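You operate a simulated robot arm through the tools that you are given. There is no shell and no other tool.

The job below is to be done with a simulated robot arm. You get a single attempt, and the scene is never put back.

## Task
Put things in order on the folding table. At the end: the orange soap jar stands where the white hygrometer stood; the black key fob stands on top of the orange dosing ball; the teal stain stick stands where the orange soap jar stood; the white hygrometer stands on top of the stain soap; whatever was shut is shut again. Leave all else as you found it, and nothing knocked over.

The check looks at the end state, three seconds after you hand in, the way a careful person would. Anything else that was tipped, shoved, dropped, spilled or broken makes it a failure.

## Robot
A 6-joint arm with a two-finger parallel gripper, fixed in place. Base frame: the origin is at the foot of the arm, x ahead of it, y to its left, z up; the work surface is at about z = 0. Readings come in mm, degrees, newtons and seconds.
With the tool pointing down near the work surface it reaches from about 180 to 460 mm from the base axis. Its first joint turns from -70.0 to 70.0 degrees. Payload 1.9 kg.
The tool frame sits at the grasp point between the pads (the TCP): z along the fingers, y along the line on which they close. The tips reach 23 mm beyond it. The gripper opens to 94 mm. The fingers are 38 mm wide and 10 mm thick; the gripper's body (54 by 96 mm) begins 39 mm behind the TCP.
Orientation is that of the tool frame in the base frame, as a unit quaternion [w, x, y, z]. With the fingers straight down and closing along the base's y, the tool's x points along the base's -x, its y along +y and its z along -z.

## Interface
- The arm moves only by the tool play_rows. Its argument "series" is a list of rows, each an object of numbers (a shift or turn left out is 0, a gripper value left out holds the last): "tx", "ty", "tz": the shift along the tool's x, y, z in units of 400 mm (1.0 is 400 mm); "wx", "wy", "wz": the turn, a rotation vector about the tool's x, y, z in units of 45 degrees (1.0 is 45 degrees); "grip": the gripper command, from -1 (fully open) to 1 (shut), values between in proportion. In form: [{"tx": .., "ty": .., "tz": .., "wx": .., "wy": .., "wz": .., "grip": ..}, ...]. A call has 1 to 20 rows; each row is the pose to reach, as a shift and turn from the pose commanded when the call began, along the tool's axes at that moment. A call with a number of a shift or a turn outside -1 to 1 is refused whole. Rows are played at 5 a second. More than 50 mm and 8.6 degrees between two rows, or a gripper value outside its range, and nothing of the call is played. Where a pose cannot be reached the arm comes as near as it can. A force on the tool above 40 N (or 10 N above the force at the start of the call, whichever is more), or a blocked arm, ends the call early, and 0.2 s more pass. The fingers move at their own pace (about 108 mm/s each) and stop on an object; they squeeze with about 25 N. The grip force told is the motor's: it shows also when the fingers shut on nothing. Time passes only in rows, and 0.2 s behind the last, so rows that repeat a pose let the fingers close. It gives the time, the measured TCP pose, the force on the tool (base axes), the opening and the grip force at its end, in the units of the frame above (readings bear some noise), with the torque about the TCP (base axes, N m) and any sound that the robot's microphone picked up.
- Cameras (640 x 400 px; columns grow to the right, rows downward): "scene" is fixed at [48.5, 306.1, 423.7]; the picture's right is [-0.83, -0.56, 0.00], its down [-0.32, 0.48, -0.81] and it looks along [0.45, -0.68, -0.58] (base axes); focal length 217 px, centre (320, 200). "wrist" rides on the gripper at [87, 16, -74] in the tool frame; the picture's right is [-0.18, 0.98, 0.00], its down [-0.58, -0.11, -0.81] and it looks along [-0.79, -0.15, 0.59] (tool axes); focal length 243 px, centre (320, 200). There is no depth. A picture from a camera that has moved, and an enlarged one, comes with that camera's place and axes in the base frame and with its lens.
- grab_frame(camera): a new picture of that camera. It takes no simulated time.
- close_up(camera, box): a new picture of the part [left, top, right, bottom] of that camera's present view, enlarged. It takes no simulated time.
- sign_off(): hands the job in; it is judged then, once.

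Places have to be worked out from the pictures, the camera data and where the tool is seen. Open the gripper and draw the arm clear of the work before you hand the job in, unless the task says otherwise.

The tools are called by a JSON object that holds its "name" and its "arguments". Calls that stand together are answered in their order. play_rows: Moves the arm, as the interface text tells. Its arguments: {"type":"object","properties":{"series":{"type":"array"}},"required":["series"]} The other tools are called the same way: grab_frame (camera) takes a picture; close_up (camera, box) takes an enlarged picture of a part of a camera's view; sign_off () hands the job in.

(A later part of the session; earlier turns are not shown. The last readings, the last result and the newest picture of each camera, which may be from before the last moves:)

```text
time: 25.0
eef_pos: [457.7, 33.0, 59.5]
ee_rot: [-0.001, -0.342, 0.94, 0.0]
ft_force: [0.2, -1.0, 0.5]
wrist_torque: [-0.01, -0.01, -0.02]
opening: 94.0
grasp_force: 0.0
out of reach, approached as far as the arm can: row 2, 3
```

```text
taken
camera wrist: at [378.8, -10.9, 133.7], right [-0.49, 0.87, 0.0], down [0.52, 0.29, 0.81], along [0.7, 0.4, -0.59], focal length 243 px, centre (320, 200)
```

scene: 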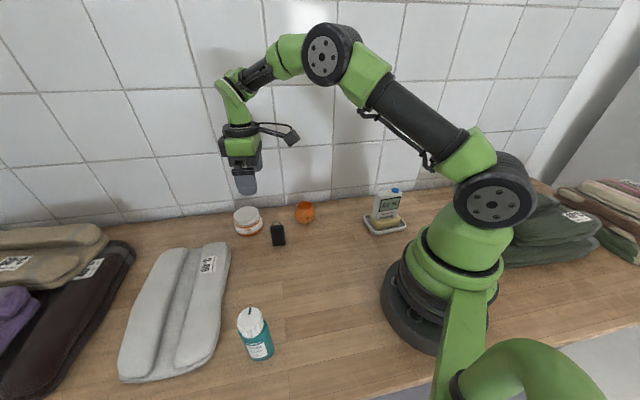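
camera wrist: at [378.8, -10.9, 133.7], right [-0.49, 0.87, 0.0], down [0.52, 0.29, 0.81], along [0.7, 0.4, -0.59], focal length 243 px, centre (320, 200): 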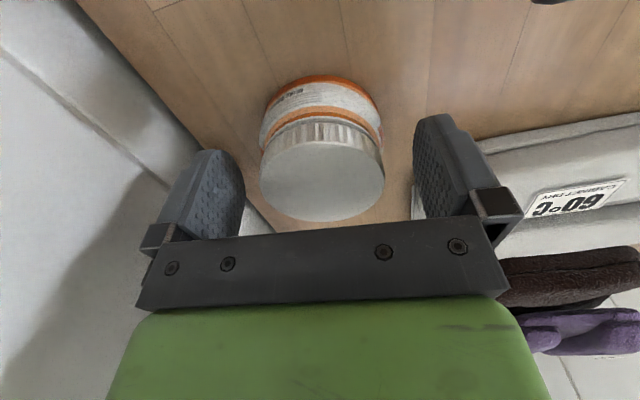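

Reach is just too short with a vertical tool, so I tilt the fingers 8° outward about the closing axis (pads stay upright planes) while still around the lid, and shift over the jar centre.

{"name": "play_rows", "arguments": {"series": [{"tx": -0.006, "wy": -0.06, "grip": -1}, {"tx": -0.012, "wy": -0.12}, {"tx": -0.02475, "wy": -0.178}, {"tx": -0.02475, "wy": -0.178}]}}

{"name": "grab_frame", "arguments": {"camera": "wrist"}}

{"name": "close_up", "arguments": {"camera": "scene", "box": [190, 150, 330, 260]}}

```text
time: 26.0
eef_pos: [475.5, 39.5, 56.6]
ee_rot: [0.067, -0.34, 0.938, 0.024]
ft_force: [-0.2, 0.6, -0.6]
wrist_torque: [-0.03, 0.0, 0.02]
opening: 94.0
grasp_force: 0.0
out of reach, approached as far as the arm can: row 1, 2, 3, 4
```

```text
taken
camera wrist: at [389.7, -10.2, 119.0], right [-0.49, 0.87, 0.03], down [0.42, 0.21, 0.88], along [0.76, 0.44, -0.47], focal length 243 px, centre (320, 200)
```

wrist: 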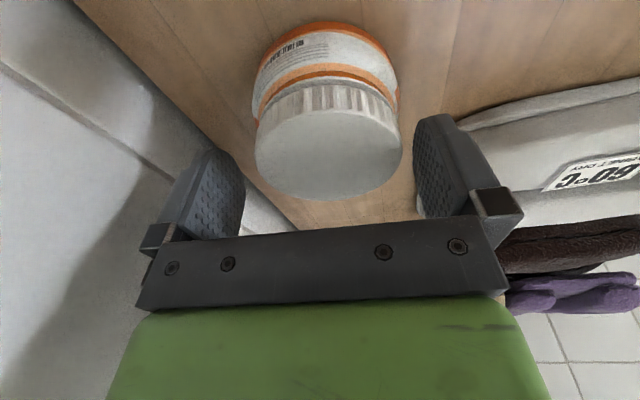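

```text
3.64 times, centred on (260, 205) of scene
camera zoom: at [48.5, 306.1, 423.7], right [-0.83, -0.56, 0.0], down [-0.32, 0.48, -0.81], along [0.45, -0.68, -0.58], focal length 788 px, centre (538, 182)
```

zoom: 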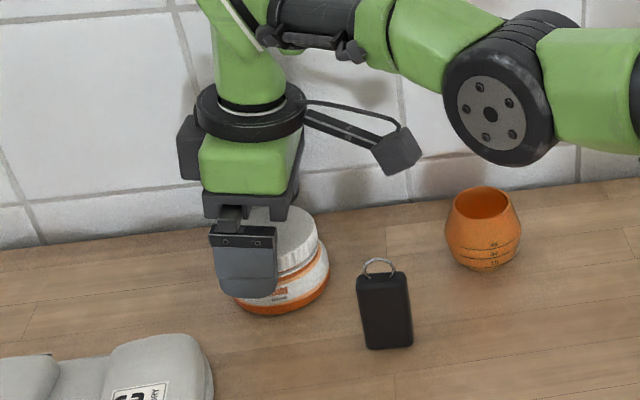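

The tilt was reached but the solver landed about 11 mm too far out (475 instead of 464). I re-issue nearly the same commanded pose, a touch higher, to see whether it settles onto it.

{"name": "play_rows", "arguments": {"series": [{"tx": -0.0007, "tz": -0.005, "grip": -1}, {"tx": -0.0014, "tz": -0.01}, {"tx": -0.0014, "tz": -0.01}]}}

```text
time: 26.8
eef_pos: [475.1, 40.2, 61.6]
ee_rot: [0.065, -0.341, 0.938, 0.024]
ft_force: [-0.1, -0.5, 0.5]
wrist_torque: [0.0, 0.01, 0.0]
opening: 93.9
grasp_force: 0.1
```

It now accepts the pose as commanded at (475,40,61.6). I shift back about 10 mm to the jar centre (464.5,38.7) and see if the arm follows exactly.

{"name": "play_rows", "arguments": {"series": [{"tx": 0.011, "ty": 0.007, "tz": -0.0016, "grip": -1}, {"tx": 0.022, "ty": 0.0143, "tz": -0.0032}, {"tx": 0.022, "ty": 0.0143, "tz": -0.0032}]}}

{"name": "grab_frame", "arguments": {"camera": "wrist"}}

```text
time: 27.6
eef_pos: [465.2, 40.1, 60.2]
ee_rot: [0.067, -0.341, 0.938, 0.024]
ft_force: [0.2, -0.5, -0.2]
wrist_torque: [0.01, 0.0, 0.03]
opening: 93.9
grasp_force: 0.0
out of reach, approached as far as the arm can: row 1, 2
```

```text
taken
camera wrist: at [378.9, -11.1, 123.3], right [-0.49, 0.87, 0.03], down [0.42, 0.21, 0.88], along [0.76, 0.44, -0.47], focal length 243 px, centre (320, 200)
```

wrist: 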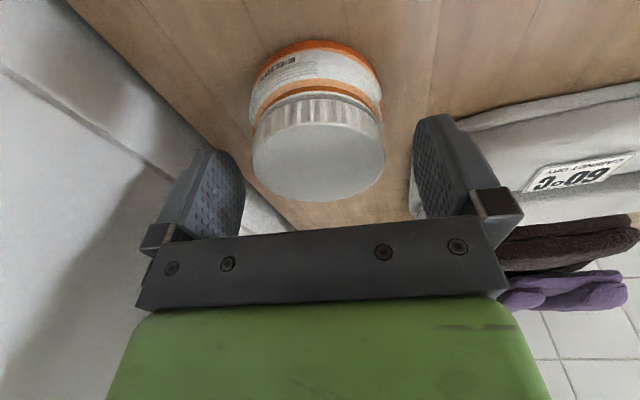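

It converged to (465,40,60) – the flags were transient. The jar is laterally centred between the fingers, so I descend to TCP z ≈ 29 in small steps.

{"name": "play_rows", "arguments": {"series": [{"tx": 0.0018, "tz": 0.0128, "grip": -1}, {"tx": 0.0037, "tz": 0.0256}, {"tx": 0.0055, "tz": 0.0384}, {"tx": 0.0074, "tz": 0.0511}, {"tx": 0.0074, "tz": 0.0511}, {"tx": 0.0074, "tz": 0.0511}]}}

{"name": "grab_frame", "arguments": {"camera": "wrist"}}

{"name": "close_up", "arguments": {"camera": "scene", "box": [190, 150, 330, 260]}}

```text
time: 29.0
eef_pos: [463.4, 39.4, 41.8]
ee_rot: [0.067, -0.341, 0.937, 0.024]
ft_force: [-0.4, 0.3, -0.8]
wrist_torque: [-0.01, 0.02, 0.04]
opening: 94.1
grasp_force: 0.0
```

```text
taken
camera wrist: at [378.7, -11.2, 103.5], right [-0.49, 0.87, 0.03], down [0.42, 0.21, 0.88], along [0.76, 0.44, -0.47], focal length 243 px, centre (320, 200)
```

wrist: 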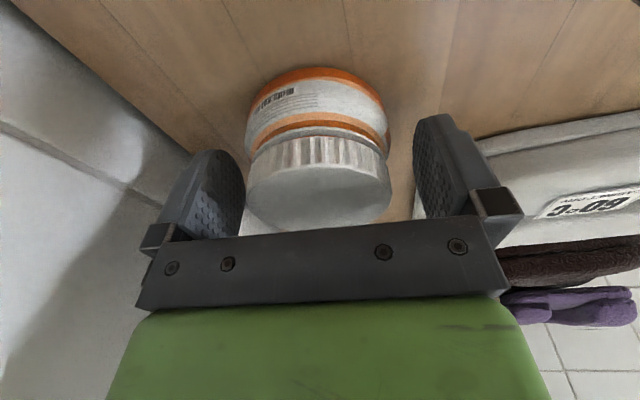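

```text
3.64 times, centred on (260, 205) of scene
camera zoom: at [48.5, 306.1, 423.7], right [-0.83, -0.56, 0.0], down [-0.32, 0.48, -0.81], along [0.45, -0.68, -0.58], focal length 788 px, centre (538, 182)
```

zoom: 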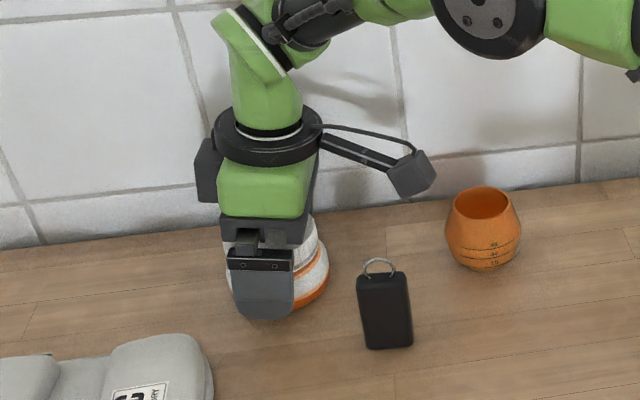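

Expected finger and jar positions match the pictures. I continue down to TCP z ≈ 29.

{"name": "play_rows", "arguments": {"series": [{"tx": 0.0015, "tz": 0.0106, "grip": -1}, {"tx": 0.003, "tz": 0.0211}, {"tx": 0.0046, "tz": 0.0317}, {"tx": 0.0046, "tz": 0.0317}]}}

{"name": "grab_frame", "arguments": {"camera": "wrist"}}

{"name": "close_up", "arguments": {"camera": "scene", "box": [190, 170, 310, 260]}}

```text
time: 30.0
eef_pos: [464.2, 37.8, 29.0]
ee_rot: [0.066, -0.341, 0.937, 0.024]
ft_force: [0.2, -0.2, -1.1]
wrist_torque: [-0.01, -0.01, -0.01]
opening: 93.9
grasp_force: 0.0
```

```text
taken
camera wrist: at [379.0, -11.5, 91.1], right [-0.49, 0.87, 0.03], down [0.42, 0.21, 0.88], along [0.76, 0.44, -0.47], focal length 243 px, centre (320, 200)
```

wrist: 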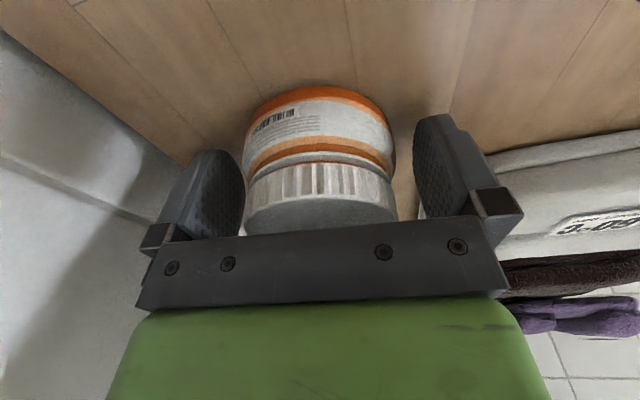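

```text
4.44 times, centred on (250, 215) of scene
camera zoom: at [48.5, 306.1, 423.7], right [-0.83, -0.56, 0.0], down [-0.32, 0.48, -0.81], along [0.45, -0.68, -0.58], focal length 964 px, centre (631, 133)
```

zoom: 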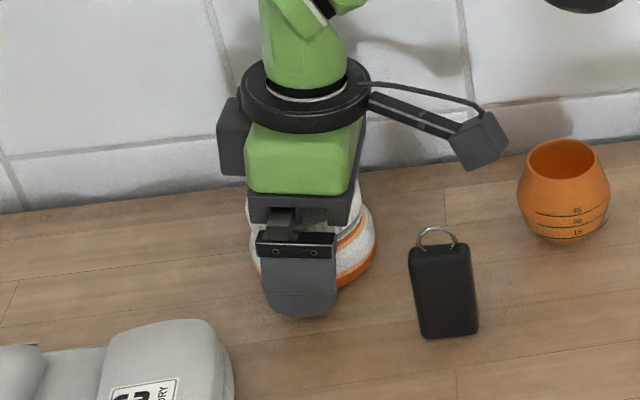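

The fingers are around the jar's body with the lid still clear of the gripper. I close on the body.

{"name": "play_rows", "arguments": {"series": [{"grip": -0.7}, {"grip": 0}, {"grip": 1}, {"grip": 1}, {"grip": 1}]}}

{"name": "grab_frame", "arguments": {"camera": "wrist"}}

```text
time: 31.2
eef_pos: [464.7, 38.8, 28.9]
ee_rot: [0.066, -0.341, 0.937, 0.024]
ft_force: [0.7, -0.8, 1.2]
wrist_torque: [0.06, 0.01, 0.01]
opening: 72.5
grasp_force: 25.0
```

```text
taken
camera wrist: at [379.0, -11.6, 91.1], right [-0.49, 0.87, 0.03], down [0.42, 0.21, 0.88], along [0.76, 0.44, -0.47], focal length 243 px, centre (320, 200)
```

wrist: 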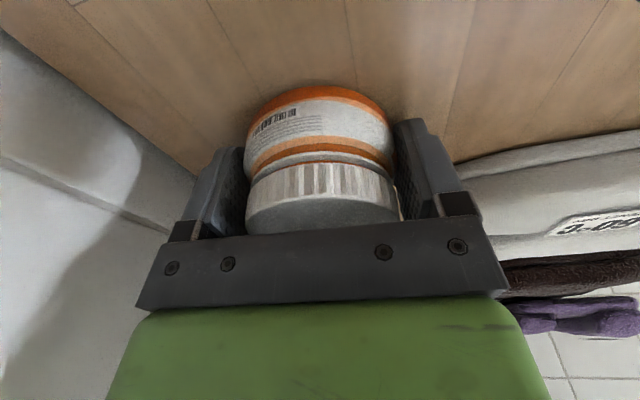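

Gripped at 72.5 mm on the body. I lift straight up and check for slippage.

{"name": "play_rows", "arguments": {"series": [{"tx": -0.0018, "tz": -0.0124, "grip": 1}, {"tx": -0.0043, "tz": -0.0297}, {"tx": -0.0107, "tz": -0.0742}, {"tx": -0.0214, "tz": -0.1485}, {"tx": -0.0303, "tz": -0.2103}, {"tx": -0.0392, "tz": -0.2722}, {"tx": -0.0392, "tz": -0.2722}]}}

{"name": "grab_frame", "arguments": {"camera": "scene"}}

{"name": "grab_frame", "arguments": {"camera": "wrist"}}

```text
time: 32.8
eef_pos: [466.5, 38.6, 139.1]
ee_rot: [0.067, -0.341, 0.937, 0.025]
ft_force: [-0.3, -0.1, -1.9]
wrist_torque: [0.01, -0.03, 0.05]
opening: 72.6
grasp_force: 24.6
```

```text
taken
```

scene: 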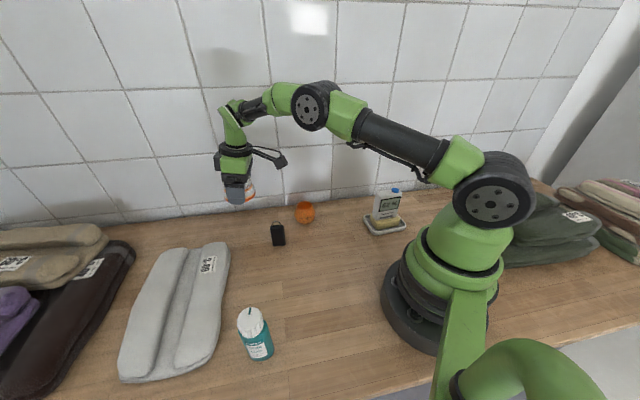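

```text
taken
camera wrist: at [380.5, -10.8, 201.1], right [-0.49, 0.87, 0.03], down [0.42, 0.21, 0.88], along [0.76, 0.44, -0.47], focal length 243 px, centre (320, 200)
```

wrist: 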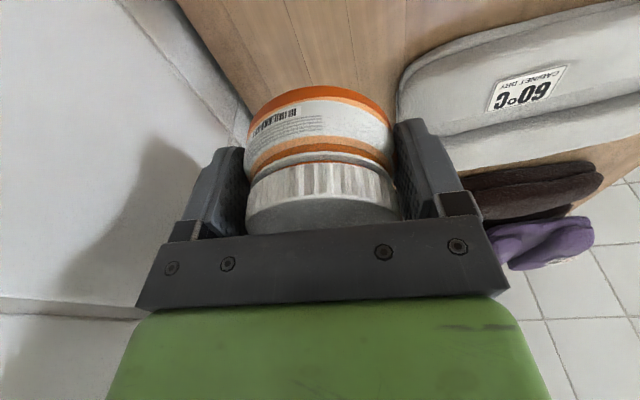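

The jar came up cleanly and upright. I carry it at this height to above the hygrometer's old place (254,109.6), keeping tilt and yaw.

{"name": "play_rows", "arguments": {"series": [{"tx": 0.0478, "ty": 0.0792, "tz": -0.0069, "grip": 1}, {"tx": 0.0957, "ty": 0.1584, "tz": -0.0138}, {"tx": 0.1435, "ty": 0.2376, "tz": -0.0207}, {"tx": 0.1913, "ty": 0.3168, "tz": -0.0276}, {"tx": 0.2392, "ty": 0.396, "tz": -0.0345}, {"tx": 0.287, "ty": 0.4752, "tz": -0.0414}, {"tx": 0.287, "ty": 0.4752, "tz": -0.0414}]}}

{"name": "grab_frame", "arguments": {"camera": "scene"}}

{"name": "grab_frame", "arguments": {"camera": "wrist"}}

```text
time: 34.4
eef_pos: [255.2, 112.1, 138.9]
ee_rot: [0.067, -0.341, 0.937, 0.024]
ft_force: [1.1, 0.2, -1.9]
wrist_torque: [0.0, 0.03, 0.0]
opening: 72.6
grasp_force: 25.3
```

```text
taken
```

scene: 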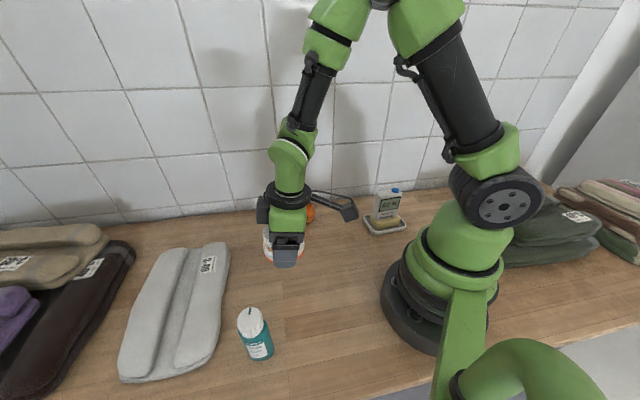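

```text
taken
camera wrist: at [168.9, 61.2, 200.7], right [-0.49, 0.87, 0.03], down [0.42, 0.21, 0.88], along [0.76, 0.44, -0.47], focal length 243 px, centre (320, 200)
```

wrist: 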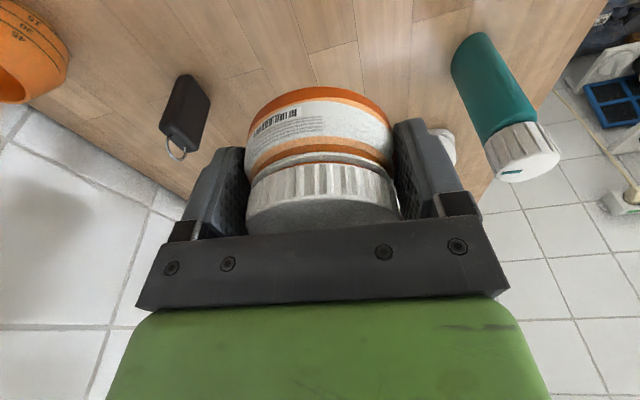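

TCP is at about (254,111.5,139). I lower the jar to about 4–5 mm above the table, shifting about 2 mm in y.

{"name": "play_rows", "arguments": {"series": [{"tx": 0.0101, "ty": -0.0035, "tz": 0.0648, "grip": 1}, {"tx": 0.0202, "ty": -0.0035, "tz": 0.1297}, {"tx": 0.0302, "ty": -0.0035, "tz": 0.1946}, {"tx": 0.0365, "ty": -0.0035, "tz": 0.235}, {"tx": 0.0403, "ty": -0.0035, "tz": 0.2594}, {"tx": 0.0403, "ty": -0.0035, "tz": 0.2594}]}}

{"name": "close_up", "arguments": {"camera": "scene", "box": [230, 200, 350, 310]}}

```text
time: 35.8
eef_pos: [250.4, 108.4, 36.2]
ee_rot: [0.048, -0.341, 0.939, 0.03]
ft_force: [0.1, 0.3, -1.4]
wrist_torque: [-0.01, 0.0, -0.02]
opening: 72.6
grasp_force: 25.1
out of reach, approached as far as the arm can: row 3, 4, 5
```

```text
3.64 times, centred on (290, 255) of scene
camera zoom: at [48.5, 306.1, 423.7], right [-0.83, -0.56, 0.0], down [-0.32, 0.48, -0.81], along [0.45, -0.68, -0.58], focal length 788 px, centre (429, 0)
```

zoom: 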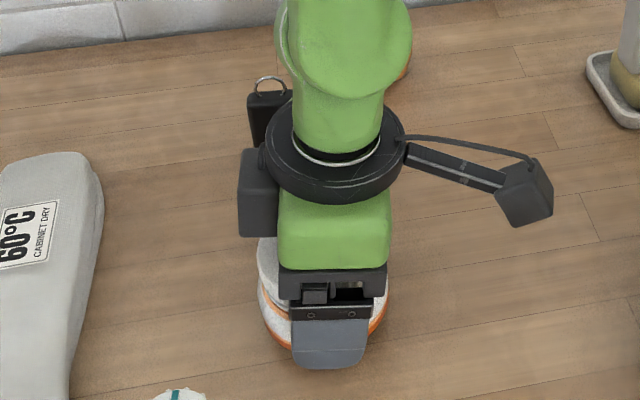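

Several rows were flagged and the tilt reads 6.5° rather than 8.2°. I hold still for a moment to see whether the arm settles on the commanded pose.

{"name": "play_rows", "arguments": {"series": [{"grip": 1}, {"grip": 1}, {"grip": 1}]}}

{"name": "grab_frame", "arguments": {"camera": "wrist"}}

{"name": "close_up", "arguments": {"camera": "scene", "box": [240, 240, 340, 320]}}

```text
time: 36.6
eef_pos: [251.2, 108.7, 35.9]
ee_rot: [0.048, -0.341, 0.938, 0.031]
ft_force: [0.4, 0.3, -1.4]
wrist_torque: [-0.04, -0.04, 0.0]
opening: 72.8
grasp_force: 25.2
```

```text
taken
camera wrist: at [167.9, 58.5, 100.6], right [-0.49, 0.87, 0.04], down [0.46, 0.22, 0.86], along [0.74, 0.44, -0.5], focal length 243 px, centre (320, 200)
```

wrist: 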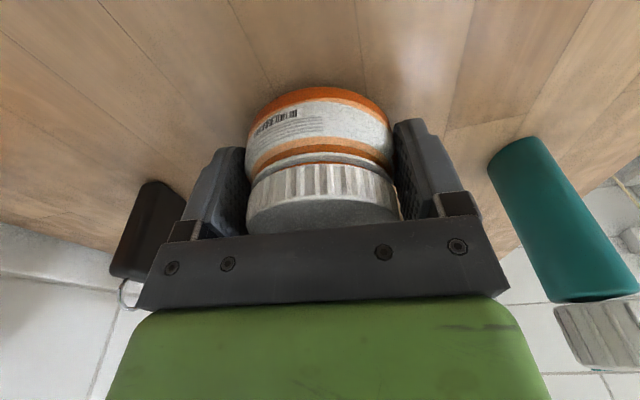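

```text
5.00 times, centred on (290, 280) of scene
camera zoom: at [48.5, 306.1, 423.7], right [-0.83, -0.56, 0.0], down [-0.32, 0.48, -0.81], along [0.45, -0.68, -0.58], focal length 1084 px, centre (470, -200)
```

zoom: 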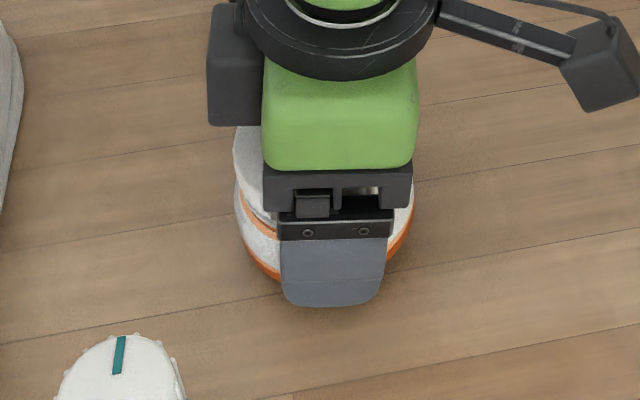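

The arm can't keep the full 8° outward tilt this close to the base, so the jar is now about 2° off upright in two directions. I remove the sideways part and reduce the tilt to about 5° purely about the closing axis (where the jar can right itself between the pads), and shift 3 mm back onto target.

{"name": "play_rows", "arguments": {"series": [{"tx": -0.0073, "ty": -0.0029, "tz": 0.0008, "wx": 0.0327, "wy": 0.0295, "grip": 1}, {"tx": -0.0073, "ty": -0.0029, "tz": 0.0008, "wx": 0.0327, "wy": 0.0295}]}}

```text
time: 37.2
eef_pos: [248.1, 107.8, 35.7]
ee_rot: [0.035, -0.341, 0.939, 0.031]
ft_force: [-0.6, -0.7, -2.0]
wrist_torque: [-0.03, -0.01, -0.02]
opening: 72.5
grasp_force: 24.6
out of reach, approached as far as the arm can: row 1
```

The solver struggles here (close to a wrist singularity with this outward tilt). I raise the jar back up, restore the exact grip tilt, and will set it down at a free intermediate spot farther out to re-grip it with a vertical tool.

{"name": "play_rows", "arguments": {"series": [{"tx": -0.0054, "ty": 0.0021, "tz": -0.0622, "grip": 1}, {"tx": -0.0109, "ty": 0.0043, "tz": -0.1245}, {"tx": -0.0163, "ty": 0.0064, "tz": -0.1867}, {"tx": -0.0218, "ty": 0.0086, "tz": -0.249}, {"tx": -0.0218, "ty": 0.0086, "tz": -0.249, "wx": 0.0222, "wy": -0.035}, {"tx": -0.0218, "ty": 0.0086, "tz": -0.249, "wx": 0.0444, "wy": -0.07}, {"tx": -0.0218, "ty": 0.0086, "tz": -0.249, "wx": 0.0444, "wy": -0.07}]}}

```text
time: 38.8
eef_pos: [251.4, 113.1, 133.6]
ee_rot: [0.092, -0.339, 0.936, 0.002]
ft_force: [-0.3, -0.2, -2.1]
wrist_torque: [0.02, 0.02, 0.01]
opening: 72.6
grasp_force: 24.8
out of reach, approached as far as the arm can: row 2, 3, 4
```

I now understand the commanded-pose bookkeeping. I move out to the intermediate spot near (335,125), restoring the exact grip orientation on the way.

{"name": "play_rows", "arguments": {"series": [{"tx": -0.059, "ty": -0.0368, "tz": 0.0126, "wx": -0.025, "wy": 0.0133, "grip": 1}, {"tx": -0.118, "ty": -0.0735, "tz": 0.0252, "wx": -0.05, "wy": 0.0266}, {"tx": -0.177, "ty": -0.1103, "tz": 0.0378, "wx": -0.0751, "wy": 0.0399}, {"tx": -0.177, "ty": -0.1103, "tz": 0.0378, "wx": -0.0751, "wy": 0.0399}]}}

{"name": "grab_frame", "arguments": {"camera": "scene"}}

{"name": "grab_frame", "arguments": {"camera": "wrist"}}

```text
time: 39.8
eef_pos: [335.9, 124.7, 134.6]
ee_rot: [0.067, -0.342, 0.937, 0.023]
ft_force: [-0.9, 0.1, -2.1]
wrist_torque: [0.0, -0.01, 0.01]
opening: 72.5
grasp_force: 24.7
```

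```text
taken
```

scene: 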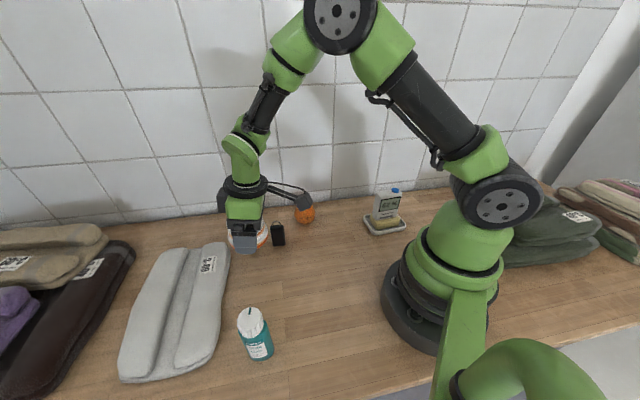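

```text
taken
camera wrist: at [250.4, 74.5, 195.7], right [-0.49, 0.87, 0.02], down [0.42, 0.21, 0.88], along [0.76, 0.44, -0.47], focal length 243 px, centre (320, 200)
```

wrist: 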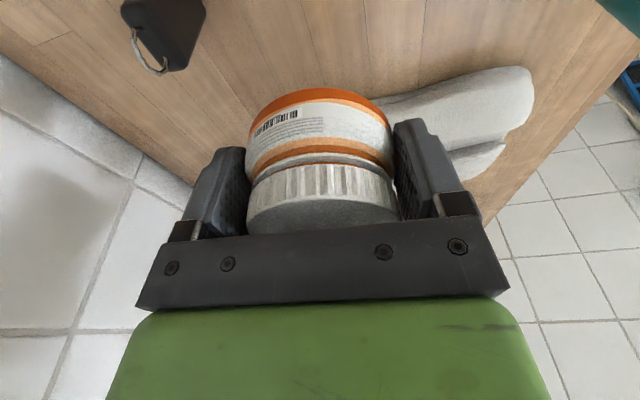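

Jar upright again at (336,125,135). I lower here to about 4 mm above the table.

{"name": "play_rows", "arguments": {"series": [{"tx": 0.0089, "tz": 0.0619, "grip": 1}, {"tx": 0.0178, "tz": 0.1237}, {"tx": 0.0267, "tz": 0.1856}, {"tx": 0.0328, "tz": 0.2276}, {"tx": 0.036, "tz": 0.25}, {"tx": 0.036, "tz": 0.25}]}}

{"name": "close_up", "arguments": {"camera": "scene", "box": [190, 180, 310, 280]}}

```text
time: 41.2
eef_pos: [334.6, 123.1, 33.1]
ee_rot: [0.066, -0.342, 0.937, 0.023]
ft_force: [-0.2, -0.3, -2.0]
wrist_torque: [-0.03, -0.01, 0.0]
opening: 72.3
grasp_force: 24.9
```

```text
4.00 times, centred on (250, 230) of scene
camera zoom: at [48.5, 306.1, 423.7], right [-0.83, -0.56, 0.0], down [-0.32, 0.48, -0.81], along [0.45, -0.68, -0.58], focal length 867 px, centre (600, 80)
```

zoom: 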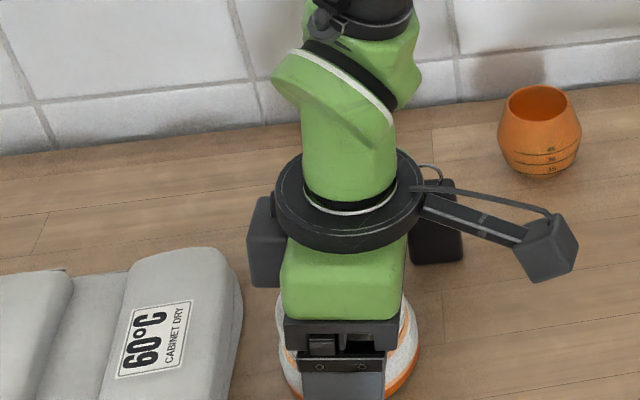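

Tracks perfectly here. I lower the last few millimetres in small steps, watching for contact.

{"name": "play_rows", "arguments": {"series": [{"tx": 0.0004, "tz": 0.0025, "grip": 1}, {"tx": 0.0007, "tz": 0.005}, {"tx": 0.0009, "tz": 0.0065}]}}

```text
time: 42.0
eef_pos: [333.7, 121.4, 29.6]
ee_rot: [0.067, -0.341, 0.937, 0.023]
ft_force: [0.5, -0.2, -1.7]
wrist_torque: [0.0, 0.05, 0.0]
opening: 72.4
grasp_force: 25.1
```

{"name": "play_rows", "arguments": {"series": [{"tx": 0.0002, "tz": 0.0015, "grip": 1}, {"tx": 0.0003, "tz": 0.002}]}}

```text
time: 42.6
eef_pos: [335.8, 123.2, 29.7]
ee_rot: [0.066, -0.341, 0.937, 0.023]
ft_force: [-2.6, -0.4, 10.7]
wrist_torque: [0.06, 0.4, 0.04]
opening: 72.6
grasp_force: 24.8
```

Contact at 10.7 N. I ease off slightly, then open the fingers.

{"name": "play_rows", "arguments": {"series": [{"tz": -0.0006, "grip": 1}, {"tz": -0.0006, "grip": 0.15}, {"tz": -0.0006, "grip": -0.3}, {"tz": -0.0006, "grip": -0.7}, {"tz": -0.0006, "grip": -1}, {"tz": -0.0006, "grip": -1}]}}

{"name": "grab_frame", "arguments": {"camera": "wrist"}}

```text
time: 44.0
eef_pos: [334.8, 122.8, 30.0]
ee_rot: [0.067, -0.341, 0.937, 0.024]
ft_force: [1.3, -0.5, 0.7]
wrist_torque: [-0.02, -0.02, 0.02]
opening: 94.0
grasp_force: 0.0
```

```text
taken
camera wrist: at [248.7, 73.3, 91.4], right [-0.49, 0.87, 0.02], down [0.42, 0.21, 0.88], along [0.76, 0.44, -0.47], focal length 243 px, centre (320, 200)
```

wrist: 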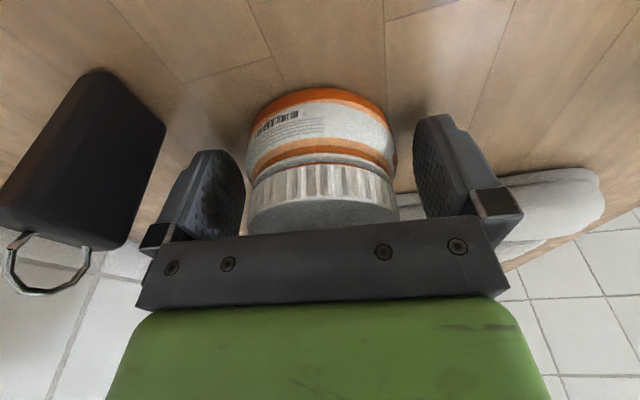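

Jar is standing free at (335,123). With the fingers open around it I remove the tilt in place (rotation is about the closing axis, so nothing moves towards the jar) and then re-grip.

{"name": "play_rows", "arguments": {"series": [{"wy": 0.06, "grip": -1}, {"tx": 0.0005, "tz": 0.003, "wy": 0.12}, {"tx": 0.0008, "tz": 0.0055, "wy": 0.1822}, {"tx": 0.0008, "tz": 0.0055, "wy": 0.1822}]}}

{"name": "grab_frame", "arguments": {"camera": "wrist"}}

{"name": "close_up", "arguments": {"camera": "scene", "box": [190, 180, 310, 280]}}

```text
time: 45.0
eef_pos: [333.7, 124.7, 26.8]
ee_rot: [0.0, -0.342, 0.94, -0.001]
ft_force: [-0.7, -0.5, 0.5]
wrist_torque: [0.01, -0.03, 0.01]
opening: 94.0
grasp_force: 0.0
```

```text
taken
camera wrist: at [255.9, 79.7, 102.0], right [-0.49, 0.87, 0.0], down [0.52, 0.29, 0.8], along [0.7, 0.39, -0.59], focal length 243 px, centre (320, 200)
```

wrist: 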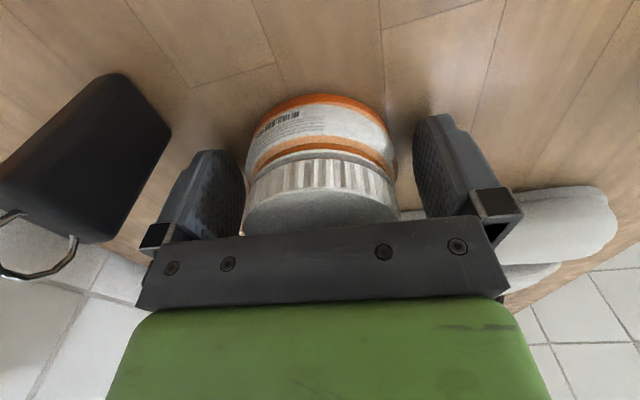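

```text
4.00 times, centred on (250, 230) of scene
camera zoom: at [48.5, 306.1, 423.7], right [-0.83, -0.56, 0.0], down [-0.32, 0.48, -0.81], along [0.45, -0.68, -0.58], focal length 867 px, centre (600, 80)
```

zoom: 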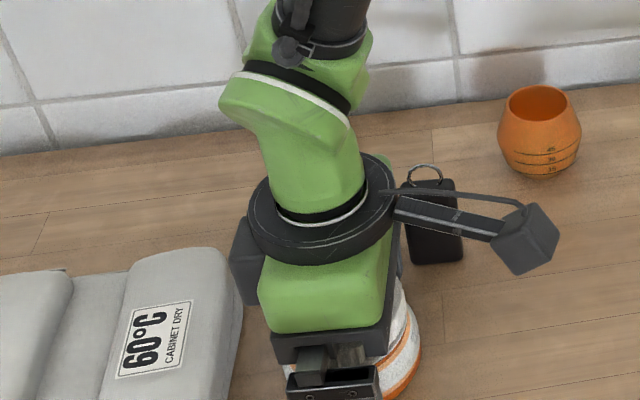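

The jar is centred between the vertical fingers. I close again.

{"name": "play_rows", "arguments": {"series": [{"grip": -0.7}, {"grip": 0}, {"grip": 1}, {"grip": 1}, {"grip": 1}]}}

```text
time: 46.2
eef_pos: [333.5, 123.6, 27.5]
ee_rot: [0.0, -0.342, 0.94, -0.001]
ft_force: [-0.8, -0.2, 0.5]
wrist_torque: [-0.01, 0.06, 0.0]
opening: 72.9
grasp_force: 24.7
```

Gripped at 72.9 mm with a vertical tool; the jar's centre sits about 3.5 mm ahead of the TCP. I lift 60 mm and carry it to the hygrometer's place, TCP target (251.3,107.4).

{"name": "play_rows", "arguments": {"series": [{"tz": -0.03, "grip": 1}, {"tz": -0.09}, {"tz": -0.15}, {"tx": 0.0614, "ty": 0.0335, "tz": -0.15}, {"tx": 0.1229, "ty": 0.067, "tz": -0.15}, {"tx": 0.1843, "ty": 0.1005, "tz": -0.15}, {"tx": 0.1843, "ty": 0.1005, "tz": -0.15}]}}

{"name": "grab_frame", "arguments": {"camera": "wrist"}}

```text
time: 47.8
eef_pos: [250.5, 106.6, 88.7]
ee_rot: [-0.001, -0.342, 0.94, -0.001]
ft_force: [-0.9, 1.0, -2.1]
wrist_torque: [-0.03, 0.02, 0.02]
opening: 72.6
grasp_force: 24.9
```

```text
taken
camera wrist: at [172.7, 63.4, 163.3], right [-0.49, 0.87, 0.0], down [0.52, 0.29, 0.81], along [0.7, 0.39, -0.59], focal length 243 px, centre (320, 200)
```

wrist: 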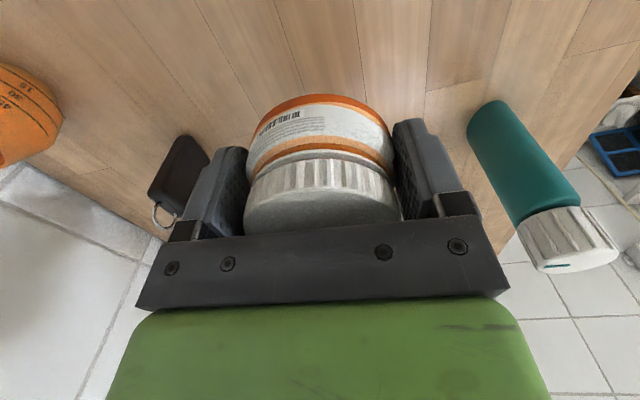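

On target within a millimetre or so. I lower to just above the table.

{"name": "play_rows", "arguments": {"series": [{"tx": -0.003, "ty": -0.001, "tz": 0.05, "grip": 1}, {"tx": -0.003, "ty": -0.001, "tz": 0.1}, {"tx": -0.003, "ty": -0.001, "tz": 0.13}, {"tx": -0.003, "ty": -0.001, "tz": 0.143}, {"tx": -0.003, "ty": -0.001, "tz": 0.143}]}}

```text
time: 49.0
eef_pos: [252.0, 107.6, 29.7]
ee_rot: [0.0, -0.342, 0.94, 0.0]
ft_force: [0.2, -0.5, -2.5]
wrist_torque: [-0.01, -0.03, 0.0]
opening: 72.3
grasp_force: 25.6
```

{"name": "play_rows", "arguments": {"series": [{"tz": 0.003, "grip": 1}, {"tz": 0.0055}, {"tz": 0.0055}]}}

```text
time: 49.8
eef_pos: [252.3, 107.9, 27.0]
ee_rot: [-0.001, -0.342, 0.94, -0.002]
ft_force: [-0.2, -0.5, -2.4]
wrist_torque: [0.0, -0.02, -0.01]
opening: 72.6
grasp_force: 25.6
```

Still hanging; half a millimetre at a time now.

{"name": "play_rows", "arguments": {"series": [{"tz": 0.001, "grip": 1}, {"tz": 0.0014}]}}

```text
time: 50.4
eef_pos: [252.1, 105.9, 27.5]
ee_rot: [0.0, -0.342, 0.94, -0.001]
ft_force: [0.4, 0.0, -0.9]
wrist_torque: [0.0, 0.0, -0.01]
opening: 72.6
grasp_force: 25.5
```

The weight is starting to transfer to the table. I open the fingers gently.

{"name": "play_rows", "arguments": {"series": [{"grip": 0.2}, {"grip": 0.1}, {"grip": -0.3}, {"grip": -0.7}, {"grip": -1}, {"grip": -1}]}}

{"name": "grab_frame", "arguments": {"camera": "wrist"}}

{"name": "close_up", "arguments": {"camera": "scene", "box": [240, 220, 340, 320]}}

```text
time: 51.8
eef_pos: [252.4, 106.8, 28.4]
ee_rot: [-0.001, -0.342, 0.94, 0.0]
ft_force: [0.3, -0.1, 0.6]
wrist_torque: [0.02, -0.02, -0.01]
opening: 94.0
grasp_force: 0.1
```

```text
taken
camera wrist: at [175.2, 63.3, 102.5], right [-0.49, 0.87, 0.0], down [0.52, 0.29, 0.81], along [0.7, 0.39, -0.59], focal length 243 px, centre (320, 200)
```

wrist: 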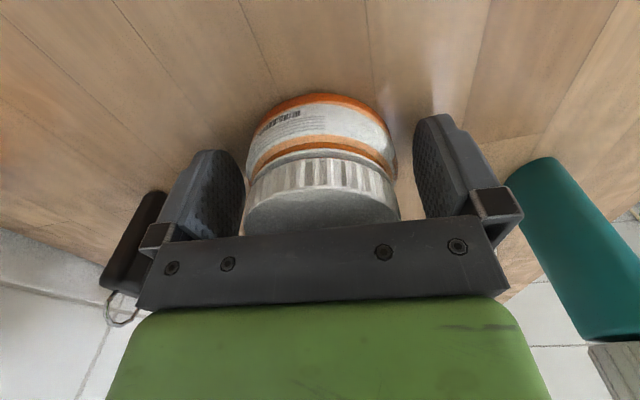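

```text
4.00 times, centred on (290, 270) of scene
camera zoom: at [48.5, 306.1, 423.7], right [-0.83, -0.56, 0.0], down [-0.32, 0.48, -0.81], along [0.45, -0.68, -0.58], focal length 867 px, centre (440, -80)
```

zoom: 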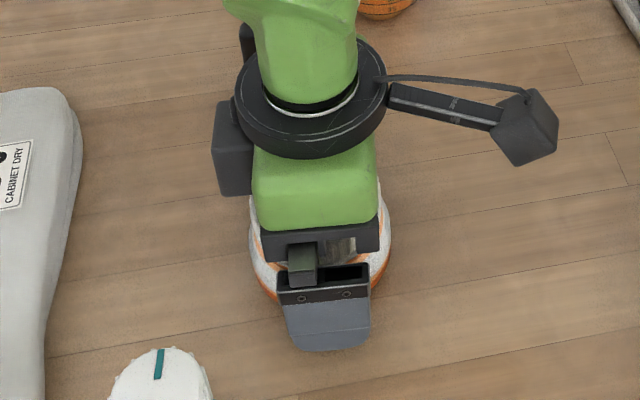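

Jar is standing free. I raise straight up clear of it.

{"name": "play_rows", "arguments": {"series": [{"tz": -0.04, "grip": -1}, {"tz": -0.14}, {"tz": -0.24}, {"tz": -0.34}, {"tz": -0.43}, {"tz": -0.43}]}}

{"name": "grab_frame", "arguments": {"camera": "scene"}}

{"name": "grab_frame", "arguments": {"camera": "wrist"}}

```text
time: 53.2
eef_pos: [253.9, 109.3, 198.8]
ee_rot: [-0.001, -0.341, 0.94, -0.002]
ft_force: [0.3, 0.6, -0.2]
wrist_torque: [0.0, 0.01, 0.02]
opening: 94.0
grasp_force: 0.2
```

```text
taken
```

scene: 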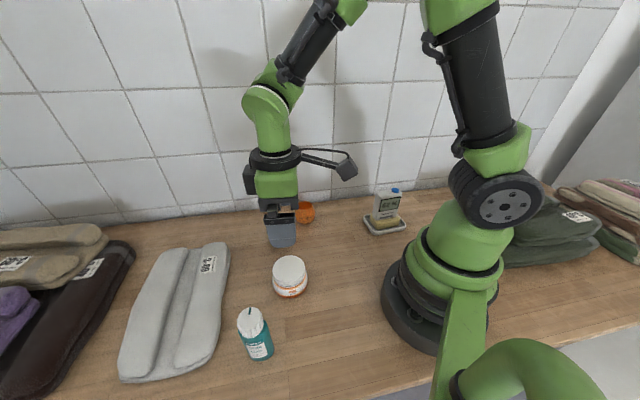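

```text
taken
camera wrist: at [176.4, 64.6, 274.0], right [-0.49, 0.87, 0.0], down [0.52, 0.29, 0.81], along [0.7, 0.39, -0.59], focal length 243 px, centre (320, 200)
```

wrist: 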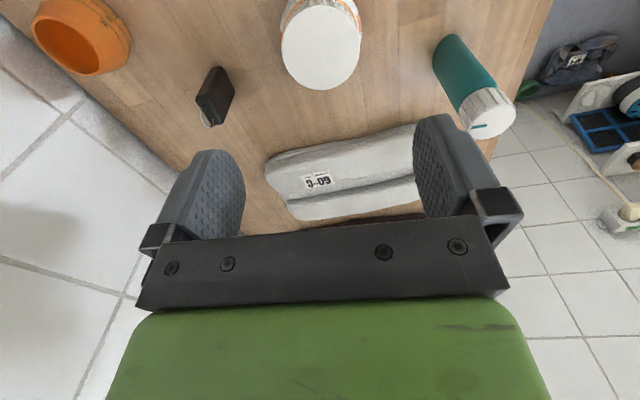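

The jar stands at the hygrometer's old spot. Next I hover over the stain stick, TCP about (202.6,234,199), yaw 20°.

{"name": "play_rows", "arguments": {"series": [{"tx": -0.0263, "ty": 0.0806, "wz": 0.111, "grip": -1}, {"tx": -0.0525, "ty": 0.1612, "wz": 0.222}, {"tx": -0.0788, "ty": 0.2419, "wz": 0.333}, {"tx": -0.105, "ty": 0.3225, "wz": 0.444}, {"tx": -0.105, "ty": 0.3225, "wz": 0.444}]}}

{"name": "grab_frame", "arguments": {"camera": "wrist"}}

{"name": "close_up", "arguments": {"camera": "wrist", "box": [240, 0, 400, 130]}}

{"name": "close_up", "arguments": {"camera": "scene", "box": [225, 240, 325, 370]}}

```text
time: 54.4
eef_pos: [203.0, 233.7, 199.4]
ee_rot: [-0.001, -0.174, 0.985, -0.001]
ft_force: [0.4, 0.6, -1.0]
wrist_torque: [0.04, 0.0, 0.0]
opening: 94.0
grasp_force: 0.0
```

```text
taken
camera wrist: at [115.7, 218.9, 274.5], right [-0.16, 0.99, 0.0], down [0.58, 0.1, 0.81], along [0.8, 0.13, -0.59], focal length 243 px, centre (320, 200)
```

wrist: 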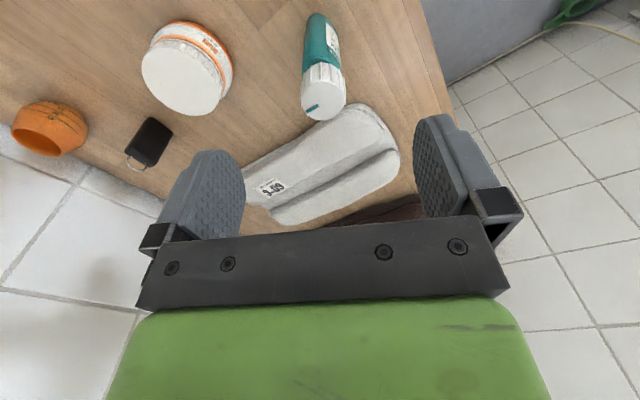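

```text
3.08 times, centred on (320, 65) of wrist
camera zoom: at [115.7, 218.9, 274.5], right [-0.16, 0.99, 0.0], down [0.58, 0.1, 0.81], along [0.8, 0.13, -0.59], focal length 746 px, centre (320, 615)
```

zoom: 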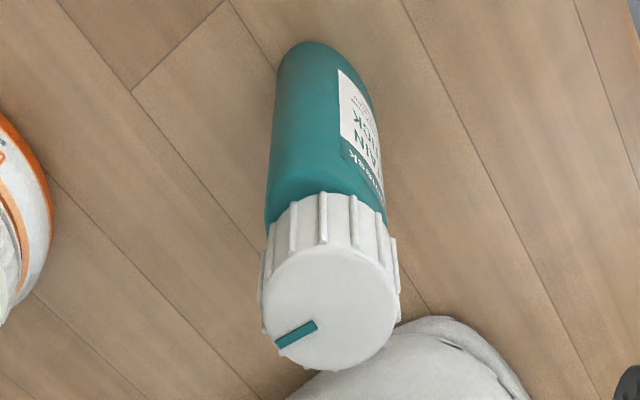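

```text
3.08 times, centred on (275, 305) of scene
camera zoom: at [48.5, 306.1, 423.7], right [-0.83, -0.56, 0.0], down [-0.32, 0.48, -0.81], along [0.45, -0.68, -0.58], focal length 667 px, centre (458, -123)
```

zoom: 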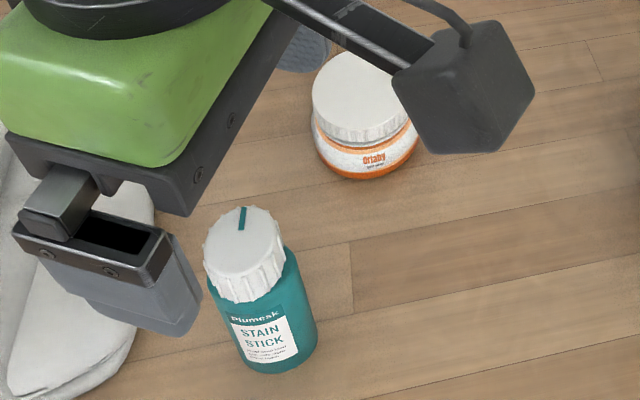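

The stick measures about 35 mm across the body, cap from z ≈ 92 to 115, and sits 10 mm ahead of the TCP as intended (this offset helps with reach later). I descend so the pads take only the teal body.

{"name": "play_rows", "arguments": {"series": [{"tz": 0.07, "grip": -1}, {"tz": 0.14}, {"tz": 0.21}, {"tz": 0.26}, {"tz": 0.291}, {"tz": 0.291}]}}

{"name": "grab_frame", "arguments": {"camera": "wrist"}}

{"name": "close_up", "arguments": {"camera": "scene", "box": [195, 270, 315, 380]}}

```text
time: 55.8
eef_pos: [201.8, 233.7, 82.6]
ee_rot: [0.0, -0.174, 0.985, -0.001]
ft_force: [0.6, -0.6, 0.4]
wrist_torque: [-0.01, 0.0, 0.01]
opening: 94.2
grasp_force: 0.1
```

```text
taken
camera wrist: at [114.1, 218.2, 157.3], right [-0.16, 0.99, 0.0], down [0.58, 0.1, 0.81], along [0.8, 0.13, -0.59], focal length 243 px, centre (320, 200)
```

wrist: 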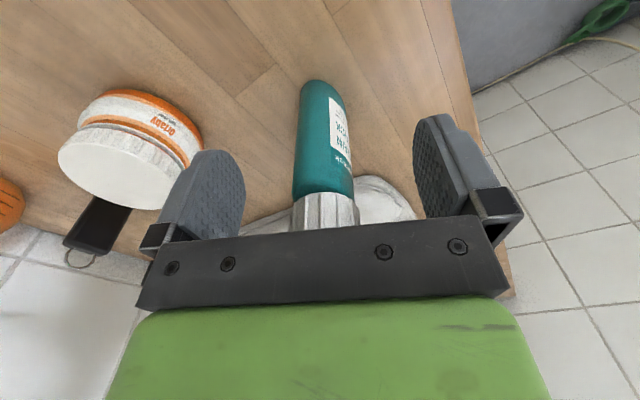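

```text
3.64 times, centred on (255, 325) of scene
camera zoom: at [48.5, 306.1, 423.7], right [-0.83, -0.56, 0.0], down [-0.32, 0.48, -0.81], along [0.45, -0.68, -0.58], focal length 788 px, centre (556, -254)
```

zoom: 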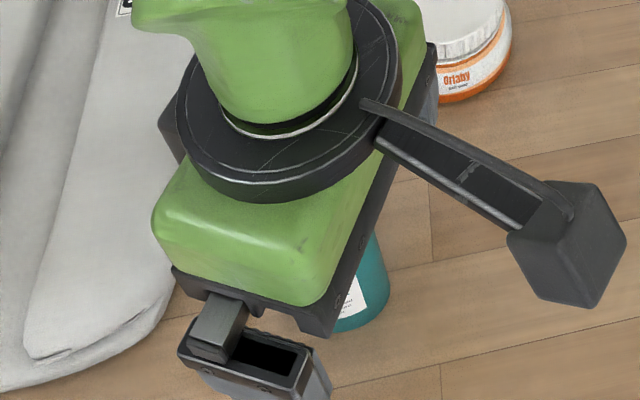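

The bottle is centred laterally and about 10–11 mm ahead of the TCP. I close in stages so it is not knocked.

{"name": "play_rows", "arguments": {"series": [{"grip": -0.4}, {"grip": 0.1}, {"grip": 0.17}, {"grip": 0.21}, {"grip": 0.25}, {"grip": 0.3}, {"grip": 1}, {"grip": 1}]}}

{"name": "grab_frame", "arguments": {"camera": "wrist"}}

```text
time: 57.6
eef_pos: [202.5, 233.3, 81.8]
ee_rot: [0.0, -0.173, 0.985, -0.002]
ft_force: [0.8, -0.5, 1.3]
wrist_torque: [-0.07, -0.01, 0.02]
opening: 31.0
grasp_force: 24.1
```

```text
taken
camera wrist: at [114.1, 218.2, 157.5], right [-0.16, 0.99, 0.0], down [0.58, 0.1, 0.81], along [0.8, 0.13, -0.59], focal length 243 px, centre (320, 200)
```

wrist: 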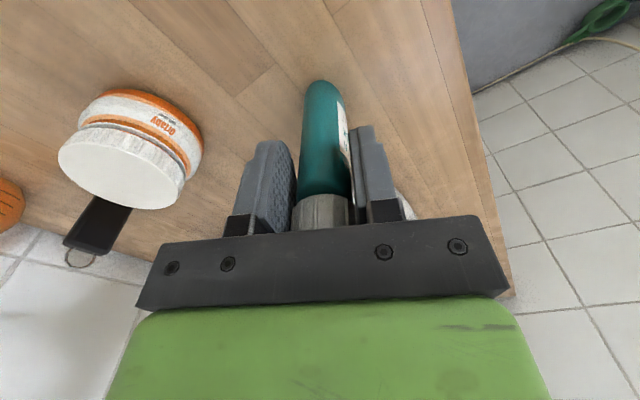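

Gripped at 31 mm (the body seems slightly oval and turned a little between the pads). I lift straight up and check.

{"name": "play_rows", "arguments": {"series": [{"tz": -0.015, "grip": 1}, {"tz": -0.05}, {"tz": -0.12}, {"tz": -0.2}, {"tz": -0.28}, {"tz": -0.28}]}}

{"name": "grab_frame", "arguments": {"camera": "scene"}}

{"name": "close_up", "arguments": {"camera": "wrist", "box": [220, 60, 420, 240]}}

```text
time: 59.0
eef_pos: [204.5, 234.7, 194.6]
ee_rot: [-0.001, -0.173, 0.985, -0.001]
ft_force: [-0.3, -1.0, -1.6]
wrist_torque: [0.01, 0.0, -0.01]
opening: 31.1
grasp_force: 24.8
```

```text
taken
```

scene: 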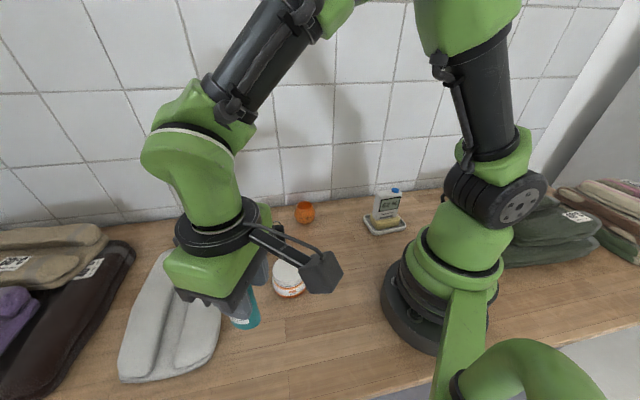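

```text
2.22 times, centred on (320, 150) of wrist
camera zoom: at [116.1, 219.4, 269.6], right [-0.16, 0.99, 0.0], down [0.58, 0.1, 0.81], along [0.8, 0.13, -0.59], focal length 539 px, centre (320, 311)
```

zoom: 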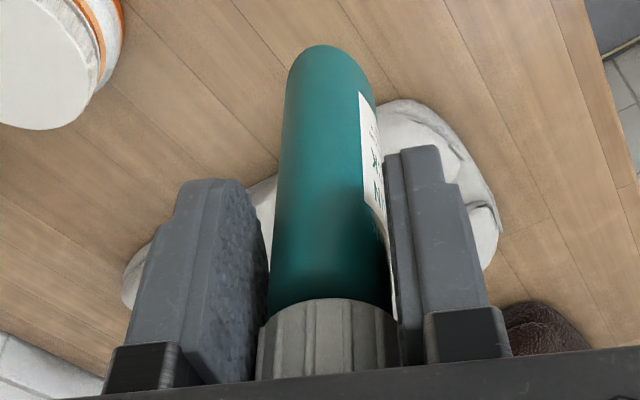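

The stick hangs upright (bottom about 82 mm below the TCP). I carry it at this height to the jar's old place, TCP target about (455,36).

{"name": "play_rows", "arguments": {"series": [{"tx": -0.0529, "ty": -0.0851, "grip": 1}, {"tx": -0.1058, "ty": -0.1702}, {"tx": -0.1586, "ty": -0.2553}, {"tx": -0.2115, "ty": -0.3404}, {"tx": -0.2644, "ty": -0.4255}, {"tx": -0.3173, "ty": -0.5106}, {"tx": -0.3701, "ty": -0.5957}, {"tx": -0.423, "ty": -0.6808}, {"tx": -0.423, "ty": -0.6808}]}}

{"name": "grab_frame", "arguments": {"camera": "scene"}}

{"name": "grab_frame", "arguments": {"camera": "wrist"}}

```text
time: 61.0
eef_pos: [453.3, 35.4, 194.5]
ee_rot: [0.0, -0.174, 0.985, -0.002]
ft_force: [0.2, 0.8, -1.5]
wrist_torque: [-0.01, 0.0, -0.01]
opening: 30.8
grasp_force: 24.9
```

```text
taken
```

scene: 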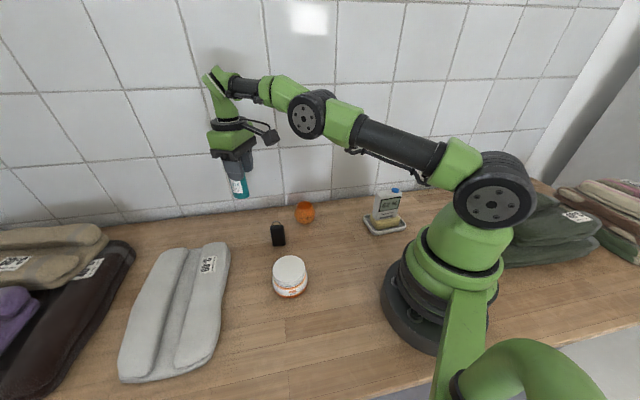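

```text
taken
camera wrist: at [364.6, 19.9, 269.7], right [-0.16, 0.99, 0.0], down [0.58, 0.1, 0.81], along [0.79, 0.13, -0.59], focal length 243 px, centre (320, 200)
```

wrist: 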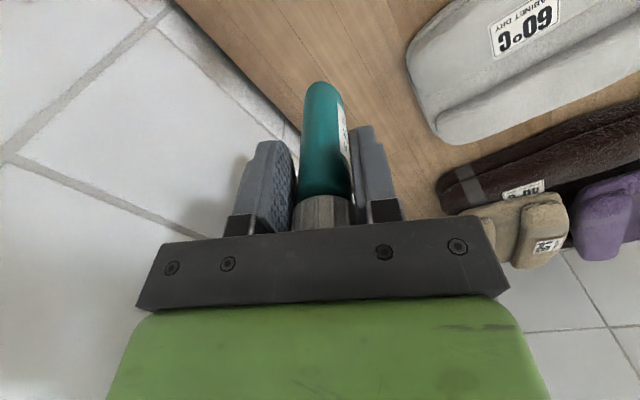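

At (453,35,195) with no reach problems. I lower towards the table, stopping about 6 mm short.

{"name": "play_rows", "arguments": {"series": [{"tx": -0.002, "tz": 0.06, "grip": 1}, {"tx": -0.004, "tz": 0.12}, {"tx": -0.004, "tz": 0.18}, {"tx": -0.004, "tz": 0.23}, {"tx": -0.004, "tz": 0.265}, {"tx": -0.004, "tz": 0.265}]}}

{"name": "close_up", "arguments": {"camera": "scene", "box": [190, 130, 330, 260]}}

{"name": "grab_frame", "arguments": {"camera": "wrist"}}

```text
time: 62.4
eef_pos: [455.5, 36.9, 88.8]
ee_rot: [-0.001, -0.173, 0.985, -0.001]
ft_force: [-0.2, -0.1, -1.0]
wrist_torque: [0.0, -0.03, -0.01]
opening: 30.6
grasp_force: 25.3
```

```text
3.08 times, centred on (260, 195) of scene
camera zoom: at [48.5, 306.1, 423.7], right [-0.83, -0.56, 0.0], down [-0.32, 0.48, -0.81], along [0.45, -0.68, -0.58], focal length 667 px, centre (505, 215)
```

zoom: 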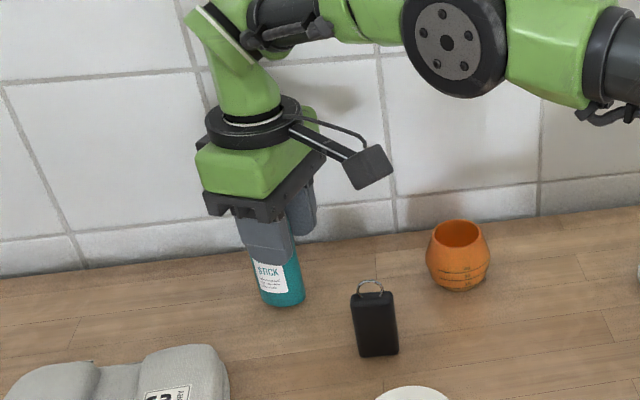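

```text
taken
camera wrist: at [368.2, 21.2, 164.3], right [-0.16, 0.99, 0.0], down [0.58, 0.1, 0.81], along [0.8, 0.13, -0.59], focal length 243 px, centre (320, 200)
```

wrist: 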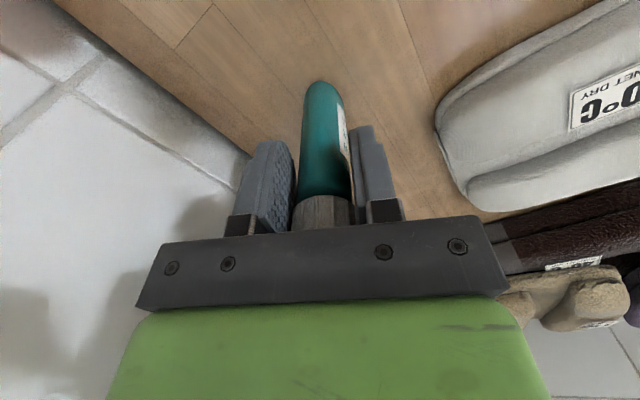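

Right on target with about 6 mm left. I lower in small steps to contact.

{"name": "play_rows", "arguments": {"series": [{"tz": 0.005, "grip": 1}, {"tz": 0.01}, {"tz": 0.0125}, {"tz": 0.0125}]}}

```text
time: 63.4
eef_pos: [456.4, 36.3, 84.3]
ee_rot: [-0.001, -0.173, 0.985, -0.001]
ft_force: [-0.5, 0.0, 0.0]
wrist_torque: [0.0, 0.02, -0.01]
opening: 30.6
grasp_force: 24.5
```

{"name": "play_rows", "arguments": {"series": [{"tz": 0.0015, "grip": 1}, {"tz": 0.0015}]}}

```text
time: 64.0
eef_pos: [456.7, 36.1, 84.0]
ee_rot: [-0.001, -0.174, 0.985, -0.001]
ft_force: [-0.3, -0.1, -0.7]
wrist_torque: [0.01, -0.02, 0.02]
opening: 30.9
grasp_force: 24.7
```

{"name": "play_rows", "arguments": {"series": [{"tz": 0.0013, "grip": 1}, {"tz": 0.0013}]}}

```text
time: 64.6
eef_pos: [455.0, 37.4, 82.8]
ee_rot: [0.0, -0.173, 0.985, -0.001]
ft_force: [-0.6, 0.0, -1.1]
wrist_torque: [0.01, 0.03, 0.04]
opening: 30.7
grasp_force: 24.9
```

{"name": "play_rows", "arguments": {"series": [{"tz": 0.001, "grip": 1}, {"tz": 0.001}]}}

```text
time: 65.2
eef_pos: [455.2, 35.6, 82.2]
ee_rot: [-0.001, -0.174, 0.985, -0.002]
ft_force: [0.7, -0.4, -1.9]
wrist_torque: [-0.06, -0.04, 0.03]
opening: 30.7
grasp_force: 24.6
```

Still hanging free; continuing in 0.4 mm steps.

{"name": "play_rows", "arguments": {"series": [{"tz": 0.001, "grip": 1}, {"tz": 0.001}]}}

```text
time: 65.8
eef_pos: [455.9, 36.4, 82.5]
ee_rot: [0.0, -0.174, 0.985, -0.001]
ft_force: [-2.4, 0.9, 7.4]
wrist_torque: [0.08, 0.11, 0.04]
opening: 30.7
grasp_force: 25.0
```

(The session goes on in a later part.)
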